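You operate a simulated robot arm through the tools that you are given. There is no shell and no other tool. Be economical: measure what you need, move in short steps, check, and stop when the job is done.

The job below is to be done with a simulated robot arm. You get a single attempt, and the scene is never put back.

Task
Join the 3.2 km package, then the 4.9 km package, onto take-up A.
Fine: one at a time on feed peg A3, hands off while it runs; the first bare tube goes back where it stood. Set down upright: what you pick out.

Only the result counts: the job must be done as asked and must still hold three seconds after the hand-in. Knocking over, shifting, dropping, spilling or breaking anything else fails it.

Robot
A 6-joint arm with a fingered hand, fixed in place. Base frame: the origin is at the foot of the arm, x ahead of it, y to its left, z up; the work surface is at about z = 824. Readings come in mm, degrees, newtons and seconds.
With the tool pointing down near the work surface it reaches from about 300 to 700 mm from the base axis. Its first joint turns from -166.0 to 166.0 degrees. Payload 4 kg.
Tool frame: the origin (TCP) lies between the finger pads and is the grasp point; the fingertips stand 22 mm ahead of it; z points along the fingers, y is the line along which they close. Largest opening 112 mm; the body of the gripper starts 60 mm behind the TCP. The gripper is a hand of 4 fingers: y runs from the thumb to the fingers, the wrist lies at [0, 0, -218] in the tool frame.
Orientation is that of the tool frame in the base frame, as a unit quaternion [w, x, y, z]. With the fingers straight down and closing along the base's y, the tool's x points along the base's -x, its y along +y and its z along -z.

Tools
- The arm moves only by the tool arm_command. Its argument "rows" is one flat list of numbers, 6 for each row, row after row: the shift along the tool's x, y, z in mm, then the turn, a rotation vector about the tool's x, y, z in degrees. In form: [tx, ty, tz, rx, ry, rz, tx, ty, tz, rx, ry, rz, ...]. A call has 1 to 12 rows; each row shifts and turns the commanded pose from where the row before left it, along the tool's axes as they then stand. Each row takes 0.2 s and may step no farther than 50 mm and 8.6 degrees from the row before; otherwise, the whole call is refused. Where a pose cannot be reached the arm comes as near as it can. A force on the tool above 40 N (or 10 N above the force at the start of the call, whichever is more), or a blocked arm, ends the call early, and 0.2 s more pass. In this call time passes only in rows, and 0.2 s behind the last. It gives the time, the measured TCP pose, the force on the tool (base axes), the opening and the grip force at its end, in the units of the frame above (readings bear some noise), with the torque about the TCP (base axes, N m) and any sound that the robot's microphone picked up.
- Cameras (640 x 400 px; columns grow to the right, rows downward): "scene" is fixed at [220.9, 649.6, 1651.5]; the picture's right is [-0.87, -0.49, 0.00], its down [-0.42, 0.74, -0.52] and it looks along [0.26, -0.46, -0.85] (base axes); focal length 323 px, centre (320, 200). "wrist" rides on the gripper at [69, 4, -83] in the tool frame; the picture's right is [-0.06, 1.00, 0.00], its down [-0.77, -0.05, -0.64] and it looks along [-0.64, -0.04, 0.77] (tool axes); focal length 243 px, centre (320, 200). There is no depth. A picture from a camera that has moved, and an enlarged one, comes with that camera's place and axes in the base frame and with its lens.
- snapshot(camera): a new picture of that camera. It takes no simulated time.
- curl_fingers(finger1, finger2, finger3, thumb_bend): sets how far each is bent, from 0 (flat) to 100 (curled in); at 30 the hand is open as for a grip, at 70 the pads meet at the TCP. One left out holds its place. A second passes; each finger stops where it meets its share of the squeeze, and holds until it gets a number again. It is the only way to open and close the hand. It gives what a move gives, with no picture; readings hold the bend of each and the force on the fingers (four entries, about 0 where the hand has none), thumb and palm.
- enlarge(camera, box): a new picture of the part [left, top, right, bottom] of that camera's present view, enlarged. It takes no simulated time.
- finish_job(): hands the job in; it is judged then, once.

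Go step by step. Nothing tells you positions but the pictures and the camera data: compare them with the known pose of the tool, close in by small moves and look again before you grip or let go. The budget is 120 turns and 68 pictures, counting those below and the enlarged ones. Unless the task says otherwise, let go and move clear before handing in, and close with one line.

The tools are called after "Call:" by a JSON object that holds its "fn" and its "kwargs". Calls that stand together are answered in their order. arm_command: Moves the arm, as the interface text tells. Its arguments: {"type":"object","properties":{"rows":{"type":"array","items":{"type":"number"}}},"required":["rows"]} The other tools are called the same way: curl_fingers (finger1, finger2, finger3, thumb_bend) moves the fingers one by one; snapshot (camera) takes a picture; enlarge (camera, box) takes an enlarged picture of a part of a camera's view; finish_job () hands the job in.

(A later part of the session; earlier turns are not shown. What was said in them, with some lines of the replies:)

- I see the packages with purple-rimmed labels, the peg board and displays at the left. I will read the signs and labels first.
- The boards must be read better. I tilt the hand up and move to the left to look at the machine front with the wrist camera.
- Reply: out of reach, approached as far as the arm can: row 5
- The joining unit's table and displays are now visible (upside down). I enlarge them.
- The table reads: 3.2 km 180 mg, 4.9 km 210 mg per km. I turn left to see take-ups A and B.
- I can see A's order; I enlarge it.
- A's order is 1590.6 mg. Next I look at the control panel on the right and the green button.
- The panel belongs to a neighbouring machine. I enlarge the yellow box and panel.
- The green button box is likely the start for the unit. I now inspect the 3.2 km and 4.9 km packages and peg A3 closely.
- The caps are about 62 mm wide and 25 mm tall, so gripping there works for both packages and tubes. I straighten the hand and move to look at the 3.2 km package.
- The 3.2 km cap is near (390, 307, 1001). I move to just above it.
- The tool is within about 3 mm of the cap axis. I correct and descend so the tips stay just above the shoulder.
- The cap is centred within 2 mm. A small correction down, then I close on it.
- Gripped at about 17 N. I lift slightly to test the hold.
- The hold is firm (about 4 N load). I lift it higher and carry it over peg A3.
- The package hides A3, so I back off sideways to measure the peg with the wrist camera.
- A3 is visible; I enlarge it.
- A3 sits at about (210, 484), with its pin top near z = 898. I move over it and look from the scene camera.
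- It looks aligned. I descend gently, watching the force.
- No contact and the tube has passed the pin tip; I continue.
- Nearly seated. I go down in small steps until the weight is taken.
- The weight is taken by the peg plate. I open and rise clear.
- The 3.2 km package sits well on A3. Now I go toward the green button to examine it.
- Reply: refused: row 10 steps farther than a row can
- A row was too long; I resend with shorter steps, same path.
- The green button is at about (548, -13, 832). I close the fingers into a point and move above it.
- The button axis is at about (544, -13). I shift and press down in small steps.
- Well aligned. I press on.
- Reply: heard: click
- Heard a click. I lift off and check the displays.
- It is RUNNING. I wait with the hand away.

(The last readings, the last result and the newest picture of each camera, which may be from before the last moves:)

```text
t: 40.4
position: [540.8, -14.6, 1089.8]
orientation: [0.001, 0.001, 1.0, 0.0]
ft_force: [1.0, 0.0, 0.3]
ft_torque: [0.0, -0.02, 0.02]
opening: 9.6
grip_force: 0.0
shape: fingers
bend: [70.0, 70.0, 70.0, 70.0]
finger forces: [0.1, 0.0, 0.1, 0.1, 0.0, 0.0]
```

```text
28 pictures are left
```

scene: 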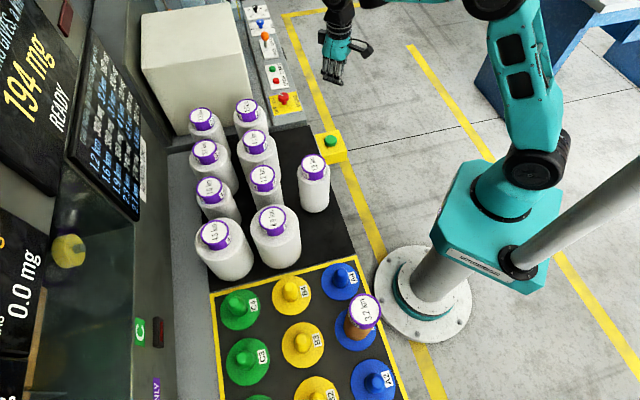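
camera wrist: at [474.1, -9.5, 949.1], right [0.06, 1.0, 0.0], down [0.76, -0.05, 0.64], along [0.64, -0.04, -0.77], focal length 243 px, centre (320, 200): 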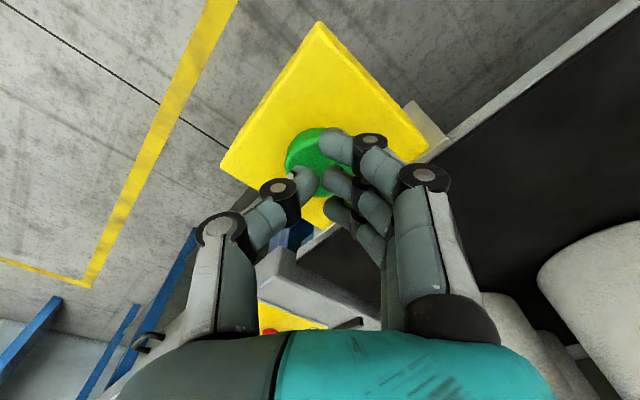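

The first run is done: the ring now gives 194 mg, READY, and a bare tube stands on A3 — this fits the 1590.6 mg order. I open the hand and go back over A3.

Call:
{"fn": "curl_fingers", "kwargs": {"finger1": 30, "finger2": 30, "finger3": 30, "thumb_bend": 30}}

Call:
{"fn": "arm_command", "kwargs": {"rows": [0, 0, -40, 0, 0, 0]}}

Call:
{"fn": "arm_command", "kwargs": {"rows": [27.5, 41.5, 0, 0, 0, 0, 27.5, 41.5, 0, 0, 0, 0, 27.5, 41.5, 0, 0, 0, 0, 27.5, 41.5, 0, 0, 0, 0, 27.5, 41.5, 0, 0, 0, 0, 27.5, 41.5, 0, 0, 0, 0, 27.5, 41.5, 0, 0, 0, 0, 27.5, 41.5, 0, 0, 0, 0, 27.5, 41.5, 0, 0, 0, 0, 27.5, 41.5, 0, 0, 0, 0, 27.5, 41.5, 0, 0, 0, 0, 27.5, 41.5, 0, 0, 0, 0]}}

Call:
{"fn": "arm_command", "kwargs": {"rows": [0, 0, 40, 0, 0, 0, 0, 0, 40, 0, 0, 0]}}

Call:
{"fn": "snapshot", "kwargs": {"camera": "wrist"}}

```text
t: 41.4
position: [542.3, -14.2, 1089.9]
orientation: [0.0, 0.0, 1.0, 0.0]
ft_force: [0.1, 0.2, 0.4]
ft_torque: [0.0, -0.01, 0.01]
opening: 112.5
grip_force: 0.2
shape: fingers
bend: [30.0, 30.0, 30.0, 30.0]
finger forces: [0.1, 0.1, 0.0, 0.0, 0.0, 0.0]
```

```text
t: 41.8
position: [543.1, -15.5, 1128.7]
orientation: [0.001, 0.0, 1.0, 0.0]
ft_force: [0.1, 0.3, 0.2]
ft_torque: [-0.02, 0.01, 0.04]
opening: 112.5
grip_force: 0.1
shape: fingers
bend: [30.0, 30.0, 30.0, 30.0]
finger forces: [0.0, 0.0, 0.1, 0.0, 0.0, 0.1]
```

```text
t: 44.4
position: [212.1, 483.2, 1129.6]
orientation: [0.001, 0.001, 1.0, 0.0]
ft_force: [0.2, 0.3, -0.2]
ft_torque: [0.02, -0.01, -0.02]
opening: 112.8
grip_force: 0.0
shape: fingers
bend: [30.0, 30.0, 30.0, 30.0]
finger forces: [0.0, 0.0, 0.0, 0.0, 0.1, 0.0]
```

```text
t: 45.0
position: [212.6, 485.5, 1047.2]
orientation: [0.001, -0.001, 1.0, 0.001]
ft_force: [0.1, 0.3, 0.3]
ft_torque: [0.01, 0.03, 0.03]
opening: 112.8
grip_force: 0.0
shape: fingers
bend: [30.0, 30.0, 30.0, 30.0]
finger forces: [0.0, 0.0, 0.0, 0.0, 0.0, 0.0]
```

```text
27 pictures are left
camera wrist: at [143.3, 488.2, 1131.1], right [0.06, 1.0, 0.0], down [0.76, -0.05, 0.64], along [0.64, -0.04, -0.77], focal length 243 px, centre (320, 200)
```

wrist: 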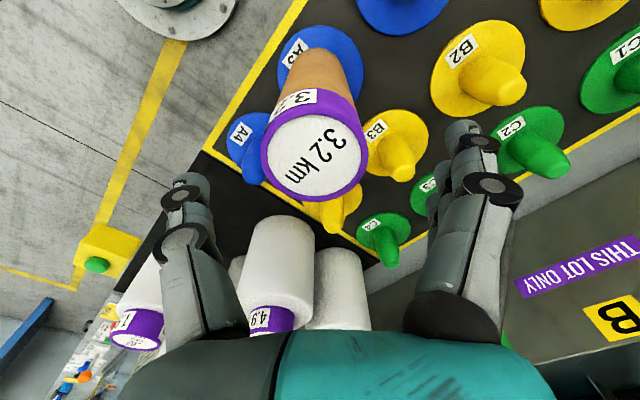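

The tube's cap is at about (211.5, 481, 1006). I correct and descend to grip it.

Call:
{"fn": "arm_command", "kwargs": {"rows": [1, -4, 15, 0, 0, 0, 0, 0, 15, 0, 0, 0, 0, 0, 13, 0, 0, 0]}}

Call:
{"fn": "snapshot", "kwargs": {"camera": "wrist"}}

```text
t: 45.8
position: [210.3, 479.7, 1005.5]
orientation: [0.001, 0.0, 1.0, 0.001]
ft_force: [0.3, 1.0, 0.2]
ft_torque: [0.03, 0.01, 0.03]
opening: 112.9
grip_force: 0.1
shape: fingers
bend: [30.0, 30.0, 30.0, 30.0]
finger forces: [0.0, 0.1, 0.0, 0.1, 0.0, 0.1]
```

```text
26 pictures are left
camera wrist: at [142.2, 484.2, 1088.2], right [0.06, 1.0, 0.0], down [0.76, -0.05, 0.64], along [0.64, -0.04, -0.77], focal length 243 px, centre (320, 200)
```

wrist: 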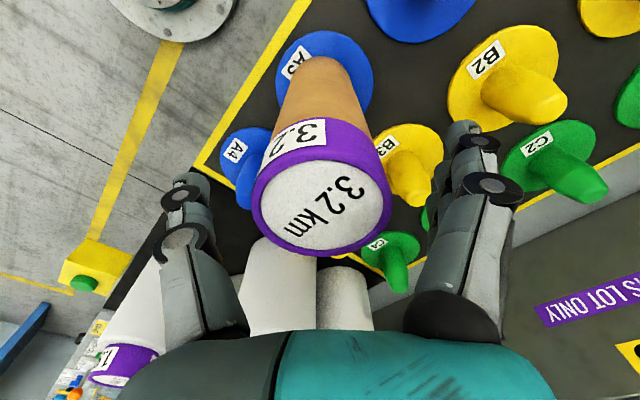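

Well centred. I close and lift.

Call:
{"fn": "curl_fingers", "kwargs": {"finger1": 65, "finger2": 65, "finger3": 65, "thumb_bend": 65}}

Call:
{"fn": "arm_command", "kwargs": {"rows": [0, 0, -5, 0, 0, 0, 0, 0, -10, 0, 0, 0, 0, 0, -20, 0, 0, 0, 0, 0, -30, 0, 0, 0, 0, 0, -40, 0, 0, 0]}}

Call:
{"fn": "snapshot", "kwargs": {"camera": "wrist"}}

```text
t: 46.8
position: [211.3, 478.7, 1004.9]
orientation: [0.001, 0.0, 1.0, 0.001]
ft_force: [0.5, 0.4, 0.3]
ft_torque: [0.0, -0.01, 0.04]
opening: 49.4
grip_force: 17.6
shape: fingers
bend: [56.0, 50.0, 53.0, 57.0]
finger forces: [5.2, 6.4, 6.6, 0.0, 17.3, 0.1]
```

```text
t: 48.0
position: [212.6, 480.5, 1110.9]
orientation: [0.0, -0.001, 1.0, 0.0]
ft_force: [-0.2, -0.4, -0.8]
ft_torque: [-0.01, 0.03, 0.0]
opening: 49.9
grip_force: 18.2
shape: fingers
bend: [56.0, 50.0, 53.0, 57.0]
finger forces: [5.3, 6.3, 6.4, 0.1, 17.4, 0.1]
```

```text
25 pictures are left
camera wrist: at [142.1, 484.8, 1193.6], right [0.06, 1.0, 0.0], down [0.76, -0.05, 0.64], along [0.64, -0.04, -0.77], focal length 243 px, centre (320, 200)
```

wrist: 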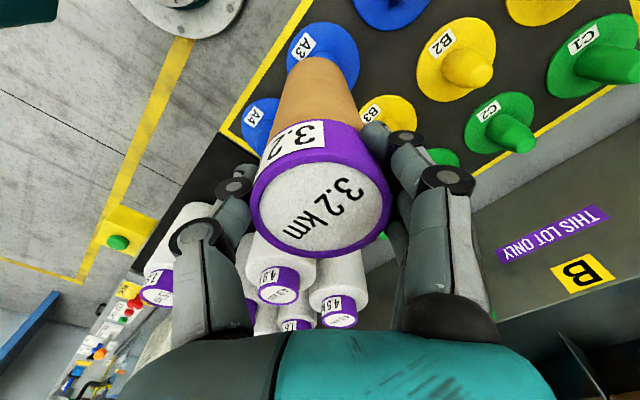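

The tube is held. I carry it back over the 3.2 km place at (387, 307).

Call:
{"fn": "arm_command", "kwargs": {"rows": [-10, -10, 0, 0, 0, 0, -22, -22, 0, 0, 0, 0, -25, -25, 0, 0, 0, 0, -25, -25, 0, 0, 0, 0, -25, -25, 0, 0, 0, 0, -25, -25, 0, 0, 0, 0, -22, -22, 0, 0, 0, 0, -14, -14, 0, 0, 0, 0, -6, -5, 0, 0, 0, 0, 0, 0, 20, 0, 0, 0, 0, 0, 30, 0, 0, 0]}}

Call:
{"fn": "enlarge", "kwargs": {"camera": "scene", "box": [240, 160, 400, 280]}}

```text
t: 50.4
position: [384.8, 306.6, 1061.8]
orientation: [0.001, 0.0, 1.0, 0.0]
ft_force: [0.1, 1.0, -1.2]
ft_torque: [0.02, 0.01, 0.0]
opening: 49.6
grip_force: 17.3
shape: fingers
bend: [57.0, 50.0, 53.0, 57.0]
finger forces: [5.3, 6.1, 6.5, 0.0, 16.8, 0.1]
```

```text
3.33 times, centred on (320, 220) of scene
camera zoom: at [220.9, 649.6, 1651.5], right [-0.87, -0.49, 0.0], down [-0.42, 0.74, -0.52], along [0.26, -0.46, -0.85], focal length 1078 px, centre (320, 133)
```

zoom: 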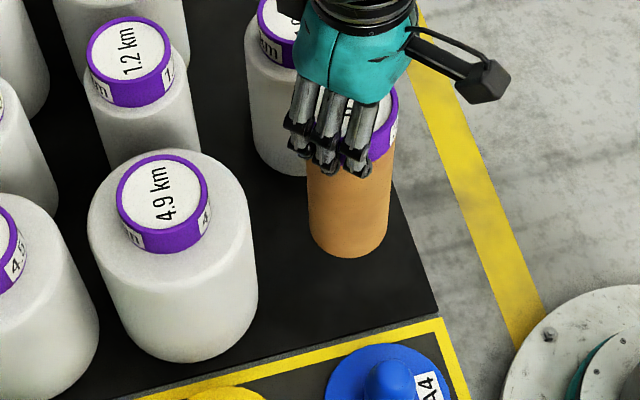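

Clear all round. I lower it to the tray.

Call:
{"fn": "arm_command", "kwargs": {"rows": [-1, 1, 15, 0, 0, 0, 0, 0, 15, 0, 0, 0, 0, 0, 15, 0, 0, 0, 0, 0, 8, 0, 0, 0, 0, 0, 4, 0, 0, 0]}}

```text
t: 51.6
position: [387.4, 308.3, 1003.2]
orientation: [0.001, 0.001, 1.0, 0.0]
ft_force: [0.2, 0.9, 0.6]
ft_torque: [0.01, 0.01, 0.02]
opening: 49.5
grip_force: 17.2
shape: fingers
bend: [57.0, 50.0, 53.0, 57.0]
finger forces: [5.3, 6.0, 6.5, 0.1, 16.5, 0.0]
```

Call:
{"fn": "arm_command", "kwargs": {"rows": [0, 0, 1.5, 0, 0, 0]}}

Call:
{"fn": "arm_command", "kwargs": {"rows": [0, 0, 1.5, 0, 0, 0]}}

```text
t: 52.0
position: [386.5, 308.2, 1003.3]
orientation: [0.001, 0.0, 1.0, -0.001]
ft_force: [-0.1, 0.4, 0.5]
ft_torque: [0.01, -0.01, -0.01]
opening: 49.5
grip_force: 17.2
shape: fingers
bend: [57.0, 50.0, 53.0, 57.0]
finger forces: [5.3, 6.0, 6.4, 0.0, 16.6, 0.1]
```

```text
t: 52.4
position: [387.9, 306.9, 1000.9]
orientation: [0.001, 0.0, 1.0, 0.0]
ft_force: [0.7, -0.2, -1.3]
ft_torque: [-0.04, 0.01, 0.04]
opening: 49.8
grip_force: 17.0
shape: fingers
bend: [57.0, 50.0, 53.0, 57.0]
finger forces: [5.4, 6.0, 6.6, 0.0, 16.6, 0.0]
```

Call:
{"fn": "arm_command", "kwargs": {"rows": [0, 0, 1.5, 0, 0, 0]}}

Call:
{"fn": "arm_command", "kwargs": {"rows": [0, 0, 1, 0, 0, 0]}}

```text
t: 52.8
position: [386.3, 308.8, 1000.4]
orientation: [0.001, -0.001, 1.0, 0.0]
ft_force: [-0.1, -1.9, 6.5]
ft_torque: [0.02, 0.03, 0.03]
opening: 49.3
grip_force: 17.6
shape: fingers
bend: [57.0, 50.0, 53.0, 57.0]
finger forces: [5.6, 5.7, 6.2, 0.0, 17.3, 0.0]
```

```text
t: 53.2
position: [388.3, 307.6, 999.1]
orientation: [0.001, 0.0, 1.0, 0.0]
ft_force: [-0.5, -2.0, 12.9]
ft_torque: [0.0, 0.0, -0.01]
opening: 49.6
grip_force: 17.7
shape: fingers
bend: [58.0, 51.0, 54.0, 57.0]
finger forces: [5.4, 5.5, 6.0, 0.0, 18.2, 0.0]
```

Contact made. I back off 1.5 mm, release and rise.

Call:
{"fn": "arm_command", "kwargs": {"rows": [0, 0, -1.5, 0, 0, 0]}}

Call:
{"fn": "curl_fingers", "kwargs": {"finger1": 30, "finger2": 30, "finger3": 30, "thumb_bend": 30}}

Call:
{"fn": "arm_command", "kwargs": {"rows": [0, 0, -10, 0, 0, 0, 0, 0, -30, 0, 0, 0, 0, 0, -40, 0, 0, 0]}}

Call:
{"fn": "snapshot", "kwargs": {"camera": "wrist"}}

```text
t: 53.6
position: [386.8, 308.1, 999.7]
orientation: [0.0, 0.0, 1.0, -0.001]
ft_force: [0.3, -0.4, 6.7]
ft_torque: [0.08, -0.04, -0.01]
opening: 49.4
grip_force: 17.4
shape: fingers
bend: [58.0, 51.0, 54.0, 57.0]
finger forces: [5.5, 5.8, 6.5, 0.0, 17.4, 0.0]
```

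```text
t: 54.6
position: [387.9, 308.0, 1000.1]
orientation: [0.0, 0.001, 1.0, 0.0]
ft_force: [-1.0, 0.3, 0.0]
ft_torque: [0.01, -0.04, 0.03]
opening: 112.6
grip_force: 0.0
shape: fingers
bend: [30.0, 30.0, 30.0, 30.0]
finger forces: [0.0, 0.0, 0.0, 0.0, 0.0, 0.0]
```

```text
t: 55.4
position: [385.6, 309.2, 1080.9]
orientation: [0.001, -0.001, 1.0, 0.0]
ft_force: [1.3, 0.3, 0.4]
ft_torque: [0.01, -0.02, -0.03]
opening: 112.5
grip_force: 0.1
shape: fingers
bend: [30.0, 30.0, 30.0, 30.0]
finger forces: [0.0, 0.0, 0.0, 0.0, 0.0, 0.0]
```

```text
23 pictures are left
camera wrist: at [317.0, 312.8, 1163.7], right [0.06, 1.0, 0.0], down [0.76, -0.05, 0.64], along [0.64, -0.04, -0.77], focal length 243 px, centre (320, 200)
```

wrist: 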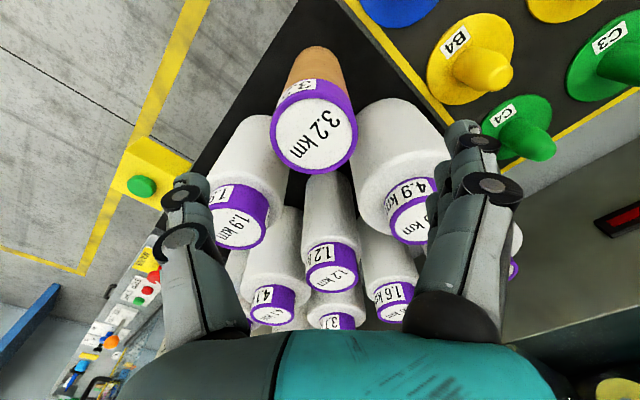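

The tube stands upright in its place. Next I move above the 4.9 km package, near (479, 398).

Call:
{"fn": "arm_command", "kwargs": {"rows": [-10, 22, -10, 0, 0, 0, -10, 22, 0, 0, 0, 0, -15, 22, 0, 0, 0, 0, -15, 22, 0, 0, 0, 0]}}

Call:
{"fn": "snapshot", "kwargs": {"camera": "wrist"}}

```text
t: 56.4
position: [436.4, 396.0, 1089.7]
orientation: [0.001, 0.0, 1.0, 0.0]
ft_force: [-0.5, 0.0, 0.4]
ft_torque: [-0.02, 0.05, 0.01]
opening: 112.8
grip_force: 0.1
shape: fingers
bend: [30.0, 30.0, 30.0, 30.0]
finger forces: [0.1, 0.0, 0.1, 0.0, 0.0, 0.0]
```

```text
22 pictures are left
camera wrist: at [367.3, 400.9, 1173.0], right [0.06, 1.0, 0.0], down [0.76, -0.05, 0.64], along [0.64, -0.04, -0.77], focal length 243 px, centre (320, 200)
```

wrist: 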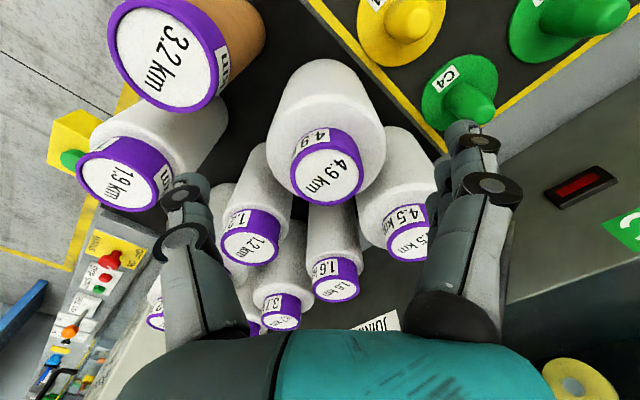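

The 4.9 km cap is near (484, 400). I move over it.

Call:
{"fn": "arm_command", "kwargs": {"rows": [-24, 2, 0, 0, 0, 0, -23.5, 2, 15, 0, 0, 0, 0, 0, 25, 0, 0, 0]}}

Call:
{"fn": "snapshot", "kwargs": {"camera": "wrist"}}

```text
t: 57.2
position: [484.6, 400.7, 1048.9]
orientation: [0.001, 0.001, 1.0, 0.0]
ft_force: [-0.6, 0.1, -0.1]
ft_torque: [0.01, 0.03, -0.01]
opening: 112.8
grip_force: 0.0
shape: fingers
bend: [30.0, 30.0, 30.0, 30.0]
finger forces: [0.0, 0.0, 0.0, 0.0, 0.1, 0.0]
```

```text
21 pictures are left
camera wrist: at [414.6, 404.3, 1132.8], right [0.06, 1.0, 0.0], down [0.76, -0.05, 0.64], along [0.64, -0.04, -0.77], focal length 243 px, centre (320, 200)
```

wrist: 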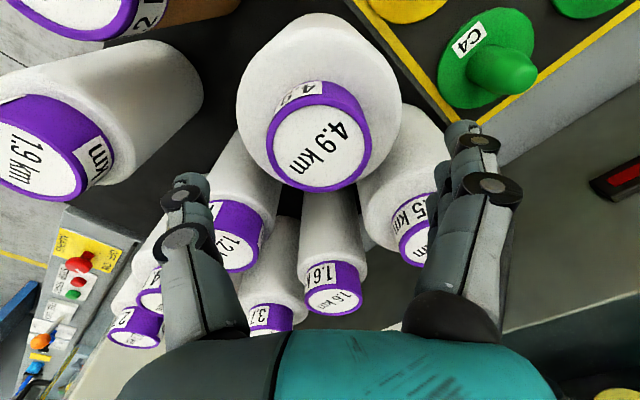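

Aligned to about 1 mm. I narrow the hand slightly for clearance and descend.

Call:
{"fn": "curl_fingers", "kwargs": {"finger1": 38, "finger2": 38, "finger3": 38, "thumb_bend": 38}}

Call:
{"fn": "arm_command", "kwargs": {"rows": [1, -1, 15, 0, 0, 0, 0, 0, 15, 0, 0, 0, 0, 0, 8, 0, 0, 0, 0, 0, 5, 0, 0, 0]}}

Call:
{"fn": "snapshot", "kwargs": {"camera": "wrist"}}

```text
t: 58.2
position: [484.1, 400.3, 1051.4]
orientation: [0.001, 0.001, 1.0, 0.0]
ft_force: [-0.3, 0.3, -0.1]
ft_torque: [0.0, 0.01, 0.02]
opening: 92.2
grip_force: 0.1
shape: fingers
bend: [38.0, 38.0, 38.0, 38.0]
finger forces: [0.0, 0.1, 0.0, 0.0, 0.0, 0.0]
```

```text
t: 59.2
position: [482.4, 400.0, 1007.5]
orientation: [0.001, 0.0, 1.0, 0.0]
ft_force: [0.1, 0.3, -0.7]
ft_torque: [0.0, -0.05, 0.01]
opening: 91.7
grip_force: 0.0
shape: fingers
bend: [38.0, 38.0, 38.0, 38.0]
finger forces: [0.0, 0.0, 0.1, 0.0, 0.0, 0.0]
```

```text
20 pictures are left
camera wrist: at [414.0, 403.7, 1089.9], right [0.06, 1.0, 0.0], down [0.76, -0.05, 0.64], along [0.64, -0.04, -0.77], focal length 243 px, centre (320, 200)
```

wrist: 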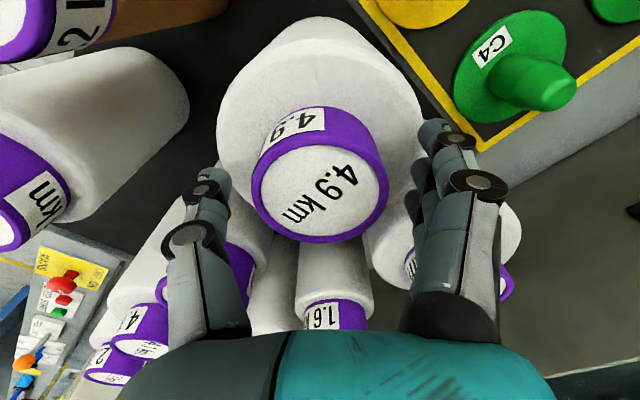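

Call:
{"fn": "arm_command", "kwargs": {"rows": [0, 0, 4, 0, 0, 0]}}

Call:
{"fn": "curl_fingers", "kwargs": {"finger1": 65, "finger2": 65, "finger3": 65, "thumb_bend": 65}}

Call:
{"fn": "arm_command", "kwargs": {"rows": [0, 0, -4, 0, 0, 0, 0, 0, -8, 0, 0, 0, 0, 0, -12, 0, 0, 0]}}

Call:
{"fn": "snapshot", "kwargs": {"camera": "wrist"}}

```text
t: 59.6
position: [483.1, 399.1, 1004.6]
orientation: [0.002, 0.0, 1.0, 0.0]
ft_force: [-0.6, -0.8, -0.2]
ft_torque: [-0.01, -0.02, -0.03]
opening: 92.0
grip_force: 0.0
shape: fingers
bend: [38.0, 38.0, 38.0, 38.0]
finger forces: [0.1, 0.0, 0.1, 0.0, 0.0, 0.0]
```

```text
t: 60.6
position: [483.7, 399.4, 1002.8]
orientation: [0.001, 0.001, 1.0, 0.0]
ft_force: [-0.2, 0.4, -0.7]
ft_torque: [0.26, 0.0, -0.01]
opening: 52.2
grip_force: 18.4
shape: fingers
bend: [55.0, 50.0, 54.0, 57.0]
finger forces: [6.0, 6.8, 6.8, 0.0, 17.5, 0.0]
```

```text
t: 61.4
position: [484.2, 399.7, 1027.4]
orientation: [0.0, -0.001, 1.0, 0.0]
ft_force: [-0.1, 0.3, -5.3]
ft_torque: [-0.03, 0.0, 0.01]
opening: 51.7
grip_force: 17.7
shape: fingers
bend: [55.0, 50.0, 54.0, 57.0]
finger forces: [5.8, 6.1, 6.4, 0.0, 17.2, 0.0]
```

```text
19 pictures are left
camera wrist: at [414.3, 403.2, 1109.6], right [0.06, 1.0, 0.0], down [0.76, -0.05, 0.64], along [0.64, -0.04, -0.77], focal length 243 px, centre (320, 200)
```

wrist: 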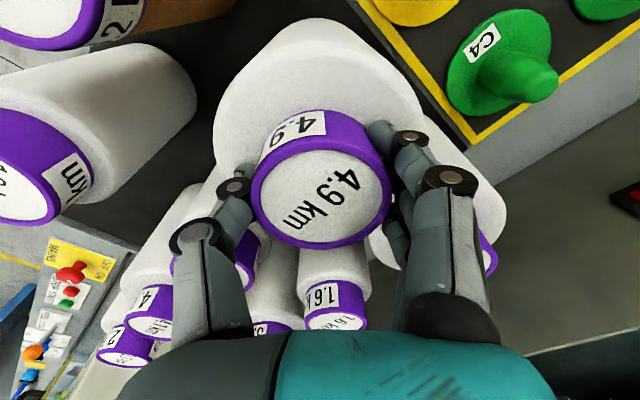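

Held firmly (about 5 N). I lift it high and carry it to A3 on a path clear of the bare tube.

Call:
{"fn": "arm_command", "kwargs": {"rows": [0, 0, -25, 0, 0, 0, 0, 0, -40, 0, 0, 0, 0, 0, -28, 0, 0, 0, 12, 3.6, 0, 0, 0, 0, 30, 9, 0, 0, 0, 0, 36, 10.7, 0, 0, 0, 0, 38, 11.3, 0, 0, 0, 0, 38, 11.3, 0, 0, 0, 0, 38, 11.3, 0, 0, 0, 0, 36, 10.7, 0, 0, 0, 0, 30, 9, 0, 0, 0, 0, 15, 4.5, 0, 0, 0, 0]}}

Call:
{"fn": "snapshot", "kwargs": {"camera": "wrist"}}

Call:
{"fn": "snapshot", "kwargs": {"camera": "scene"}}

```text
t: 64.0
position: [210.6, 480.9, 1119.7]
orientation: [0.002, 0.0, 1.0, 0.0]
ft_force: [-0.3, -0.9, -5.0]
ft_torque: [0.05, 0.04, 0.01]
opening: 51.8
grip_force: 18.0
shape: fingers
bend: [55.0, 50.0, 54.0, 57.0]
finger forces: [6.2, 6.0, 6.8, 0.1, 17.3, 0.1]
```

```text
18 pictures are left
camera wrist: at [141.0, 485.4, 1202.8], right [0.06, 1.0, 0.0], down [0.76, -0.05, 0.64], along [0.64, -0.04, -0.77], focal length 243 px, centre (320, 200)
```

wrist: 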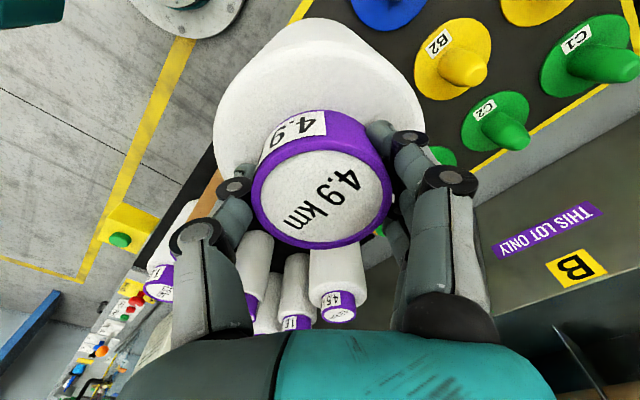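

```text
17 pictures are left
```

scene: 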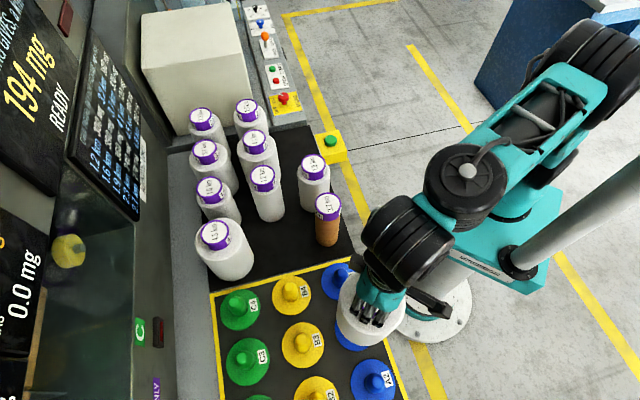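

Over A3. I descend as before.

Call:
{"fn": "arm_command", "kwargs": {"rows": [0, 1, 15, 0, 0, 0, 0, 0, 15, 0, 0, 0, 0, 0, 10, 0, 0, 0, 0, 0, 8, 0, 0, 0, 0, 0, 8, 0, 0, 0, 0, 0, 8, 0, 0, 0]}}

Call:
{"fn": "arm_command", "kwargs": {"rows": [0, 0, 8, 0, 0, 0, 0, 0, 8, 0, 0, 0, 0, 0, 8, 0, 0, 0, 0, 0, 8, 0, 0, 0, 0, 0, 6, 0, 0, 0, 0, 0, 4, 0, 0, 0]}}

```text
t: 65.4
position: [211.0, 480.4, 1056.4]
orientation: [0.001, -0.001, 1.0, 0.0]
ft_force: [0.9, -0.9, -5.3]
ft_torque: [0.03, 0.01, 0.02]
opening: 51.9
grip_force: 18.4
shape: fingers
bend: [55.0, 50.0, 54.0, 57.0]
finger forces: [6.1, 5.9, 6.9, 0.1, 17.3, 0.0]
```

```text
t: 66.8
position: [211.2, 481.7, 1013.6]
orientation: [0.0, 0.001, 1.0, 0.001]
ft_force: [0.6, 0.3, -5.0]
ft_torque: [0.03, 0.04, 0.02]
opening: 52.1
grip_force: 18.1
shape: fingers
bend: [55.0, 50.0, 54.0, 57.0]
finger forces: [6.2, 5.9, 6.9, 0.0, 17.3, 0.0]
```

Call:
{"fn": "arm_command", "kwargs": {"rows": [0, 0, 2, 0, 0, 0, 0, 0, 2, 0, 0, 0]}}

Call:
{"fn": "arm_command", "kwargs": {"rows": [0, 0, 2, 0, 0, 0]}}

```text
t: 67.4
position: [210.9, 481.8, 1010.3]
orientation: [0.001, 0.0, 1.0, 0.0]
ft_force: [0.4, -1.2, -5.9]
ft_torque: [-0.01, -0.03, 0.0]
opening: 51.7
grip_force: 18.0
shape: fingers
bend: [55.0, 50.0, 54.0, 57.0]
finger forces: [6.2, 5.9, 7.0, 0.0, 17.2, 0.1]
```

```text
t: 67.8
position: [211.0, 482.9, 1008.1]
orientation: [0.001, 0.0, 1.0, 0.001]
ft_force: [0.5, -1.0, 1.0]
ft_torque: [-0.02, -0.03, 0.02]
opening: 52.0
grip_force: 18.0
shape: fingers
bend: [55.0, 50.0, 54.0, 57.0]
finger forces: [6.0, 5.6, 6.6, 0.0, 17.5, 0.0]
```

The package is seated. I release, rise and travel to the button with the fingers closed.

Call:
{"fn": "curl_fingers", "kwargs": {"finger1": 30, "finger2": 30, "finger3": 30, "thumb_bend": 30}}

Call:
{"fn": "arm_command", "kwargs": {"rows": [0, 0, -8, 0, 0, 0, 0, 0, -25, 0, 0, 0, 0, 0, -45, 0, 0, 0, 0, 0, -45, 0, 0, 0]}}

Call:
{"fn": "snapshot", "kwargs": {"camera": "wrist"}}

Call:
{"fn": "arm_command", "kwargs": {"rows": [-27.5, -41.5, 0, 0, 0, 0, -27.5, -41.5, 0, 0, 0, 0, -27.5, -41.5, 0, 0, 0, 0, -27.5, -41.5, 0, 0, 0, 0, -27.5, -41.5, 0, 0, 0, 0, -27.5, -41.5, 0, 0, 0, 0, -27.5, -41.5, 0, 0, 0, 0, -27.5, -41.5, 0, 0, 0, 0, -27.5, -41.5, 0, 0, 0, 0, -27.5, -41.5, 0, 0, 0, 0, -27.5, -41.5, 0, 0, 0, 0, -27.5, -38, 0, 0, 0, 0]}}

Call:
{"fn": "curl_fingers", "kwargs": {"finger1": 70, "finger2": 70, "finger3": 70, "thumb_bend": 70}}

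```text
t: 68.8
position: [211.6, 481.9, 1007.9]
orientation: [0.001, 0.0, 1.0, -0.001]
ft_force: [-0.4, 0.1, 1.0]
ft_torque: [-0.01, 0.01, 0.0]
opening: 112.6
grip_force: 0.0
shape: fingers
bend: [30.0, 30.0, 30.0, 30.0]
finger forces: [0.1, 0.1, 0.0, 0.0, 0.0, 0.0]
```

```text
t: 69.8
position: [210.4, 481.9, 1130.6]
orientation: [0.001, 0.0, 1.0, 0.0]
ft_force: [0.2, -0.3, -0.2]
ft_torque: [-0.01, -0.02, 0.0]
opening: 112.8
grip_force: 0.0
shape: fingers
bend: [30.0, 30.0, 30.0, 30.0]
finger forces: [0.0, 0.1, 0.0, 0.0, 0.0, 0.0]
```

```text
16 pictures are left
camera wrist: at [141.1, 486.0, 1213.4], right [0.06, 1.0, 0.0], down [0.76, -0.05, 0.64], along [0.64, -0.04, -0.77], focal length 243 px, centre (320, 200)
```

wrist: 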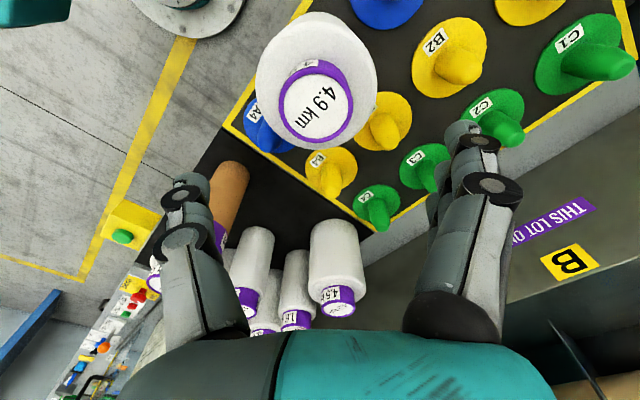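

```text
t: 72.4
position: [539.4, -12.2, 1131.8]
orientation: [0.001, 0.0, 1.0, 0.0]
ft_force: [-0.2, 0.1, -0.4]
ft_torque: [0.0, 0.02, 0.02]
opening: 112.6
grip_force: 0.2
shape: fingers
bend: [30.0, 30.0, 30.0, 30.0]
finger forces: [0.0, 0.0, 0.0, 0.0, 0.1, 0.1]
```

```text
t: 73.4
position: [540.1, -11.7, 1131.1]
orientation: [0.002, 0.0, 1.0, 0.0]
ft_force: [-0.6, 0.6, -0.7]
ft_torque: [-0.01, 0.0, 0.0]
opening: 9.4
grip_force: 0.1
shape: fingers
bend: [70.0, 70.0, 70.0, 70.0]
finger forces: [0.0, 0.1, 0.1, 0.1, 0.2, 0.0]
```

The hand is above the button. I descend to just above it and press to the same height as before.

Call:
{"fn": "arm_command", "kwargs": {"rows": [-3.5, -2, 45, 0, 0, 0, 0, 0, 48, 0, 0, 0, 0, 0, 48, 0, 0, 0, 0, 0, 48, 0, 0, 0, 0, 0, 45, 0, 0, 0, 0, 0, 30, 0, 0, 0]}}

Call:
{"fn": "arm_command", "kwargs": {"rows": [0, 0, 5, 0, 0, 0, 0, 0, 5, 0, 0, 0, 0, 0, 3, 0, 0, 0]}}

Call:
{"fn": "arm_command", "kwargs": {"rows": [0, 0, 2, 0, 0, 0, 0, 0, 2, 0, 0, 0, 0, 0, 1.5, 0, 0, 0]}}

```text
t: 74.8
position: [544.5, -14.7, 867.0]
orientation: [0.0, 0.0, 1.0, 0.0]
ft_force: [-0.7, 0.1, -0.6]
ft_torque: [0.01, -0.01, -0.02]
opening: 9.9
grip_force: 0.1
shape: fingers
bend: [70.0, 70.0, 70.0, 70.0]
finger forces: [0.0, 0.1, 0.0, 0.1, 0.0, 0.0]
```

```text
t: 75.6
position: [543.9, -15.0, 854.9]
orientation: [0.001, 0.0, 1.0, 0.0]
ft_force: [0.2, -0.5, 0.6]
ft_torque: [-0.01, -0.02, -0.04]
opening: 9.9
grip_force: 0.3
shape: fingers
bend: [70.0, 70.0, 70.0, 70.0]
finger forces: [0.0, 0.2, 0.0, 0.0, 0.4, 0.0]
```

```text
t: 76.4
position: [545.1, -14.9, 848.6]
orientation: [0.001, 0.0, 1.0, 0.0]
ft_force: [-1.8, 0.1, 4.0]
ft_torque: [-0.04, 0.03, -0.01]
opening: 9.8
grip_force: 1.8
shape: fingers
bend: [70.0, 70.0, 70.0, 70.0]
finger forces: [0.0, 1.4, 0.0, 0.0, 2.6, 0.1]
heard: click
```

A click again. I lift off and wait.

Call:
{"fn": "arm_command", "kwargs": {"rows": [0, 0, -10, 0, 0, 0, 0, 0, -40, 0, 0, 0, 0, 0, -48, 0, 0, 0, 0, 0, -48, 0, 0, 0, 0, 0, -48, 0, 0, 0, 0, 0, -48, 0, 0, 0]}}

Call:
{"fn": "snapshot", "kwargs": {"camera": "scene"}}

Call:
{"fn": "arm_command", "kwargs": {"rows": [0, 0, 0, 0, 0, 0, 0, 0, 0, 0, 0, 0, 0, 0, 0, 0, 0, 0, 0, 0, 0, 0, 0, 0, 0, 0, 0, 0, 0, 0, 0, 0, 0, 0, 0, 0, 0, 0, 0, 0, 0, 0, 0, 0, 0, 0, 0, 0, 0, 0, 0, 0, 0, 0, 0, 0, 0, 0, 0, 0, 0, 0, 0, 0, 0, 0, 0, 0, 0, 0, 0, 0]}}

Call:
{"fn": "arm_command", "kwargs": {"rows": [0, 0, 0, 0, 0, 0, 0, 0, 0, 0, 0, 0, 0, 0, 0, 0, 0, 0, 0, 0, 0, 0, 0, 0, 0, 0, 0, 0, 0, 0, 0, 0, 0, 0, 0, 0, 0, 0, 0, 0, 0, 0, 0, 0, 0, 0, 0, 0, 0, 0, 0, 0, 0, 0, 0, 0, 0, 0, 0, 0, 0, 0, 0, 0, 0, 0, 0, 0, 0, 0, 0, 0]}}

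Call:
{"fn": "arm_command", "kwargs": {"rows": [0, 0, 0, 0, 0, 0, 0, 0, 0, 0, 0, 0, 0, 0, 0, 0, 0, 0, 0, 0, 0, 0, 0, 0, 0, 0, 0, 0, 0, 0, 0, 0, 0, 0, 0, 0, 0, 0, 0, 0, 0, 0, 0, 0, 0, 0, 0, 0, 0, 0, 0, 0, 0, 0, 0, 0, 0, 0, 0, 0, 0, 0, 0, 0, 0, 0, 0, 0, 0, 0, 0, 0]}}

Call:
{"fn": "snapshot", "kwargs": {"camera": "scene"}}

```text
t: 77.8
position: [544.2, -15.9, 1089.6]
orientation: [-0.001, 0.0, 1.0, 0.0]
ft_force: [-0.6, -0.9, 0.5]
ft_torque: [-0.02, -0.02, 0.0]
opening: 10.0
grip_force: 0.1
shape: fingers
bend: [70.0, 70.0, 70.0, 70.0]
finger forces: [0.1, 0.1, 0.1, 0.1, 0.0, 0.0]
```

```text
15 pictures are left
```

scene: 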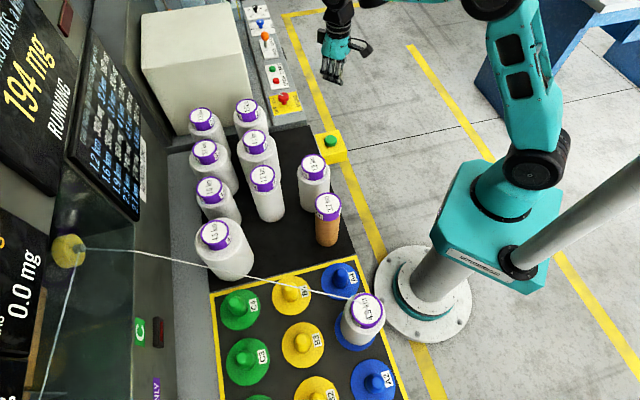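

```text
t: 80.4
position: [543.6, -15.7, 1090.1]
orientation: [0.001, 0.0, 1.0, 0.0]
ft_force: [0.6, 0.0, -0.2]
ft_torque: [-0.01, -0.01, 0.03]
opening: 9.7
grip_force: 0.0
shape: fingers
bend: [70.0, 70.0, 70.0, 70.0]
finger forces: [0.0, 0.0, 0.0, 0.1, 0.0, 0.1]
```

```text
t: 83.0
position: [543.7, -14.4, 1090.8]
orientation: [0.001, 0.0, 1.0, 0.0]
ft_force: [-0.3, -0.5, 0.6]
ft_torque: [0.01, -0.01, -0.03]
opening: 9.8
grip_force: 0.0
shape: fingers
bend: [70.0, 70.0, 70.0, 70.0]
finger forces: [0.0, 0.0, 0.0, 0.1, 0.1, 0.0]
```

```text
t: 85.6
position: [544.7, -16.2, 1090.1]
orientation: [0.001, 0.0, 1.0, -0.001]
ft_force: [-0.6, -0.2, 1.0]
ft_torque: [-0.01, -0.03, 0.01]
opening: 9.5
grip_force: 0.1
shape: fingers
bend: [70.0, 70.0, 70.0, 70.0]
finger forces: [0.0, 0.0, 0.1, 0.1, 0.0, 0.0]
```

```text
14 pictures are left
```

scene: 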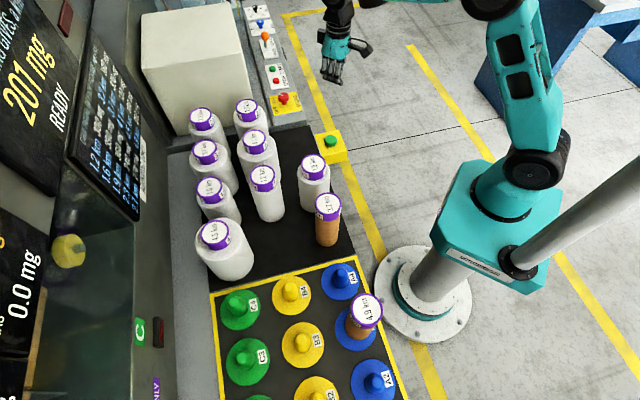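

The second run is done: the unit is READY, the 4.9 km tube is bare on A3, and the 3.2 km tube stands upright in its old place. The hand is clear, so I hand in.

Call:
{"fn": "finish_job", "kwargs": {}}

```text
The job is handed in.
```

The 3.2 km package and then the 4.9 km package were run one at a time from feed peg A3, hands off. The unit showed READY after each run. The first bare tube is back upright where it stood, and the 4.9 km tube is still on A3. I didn't re-read take-up A's display after the runs, but the wax ring figures (200 mg a km, then 194) add up to its order of 1590.6 mg.
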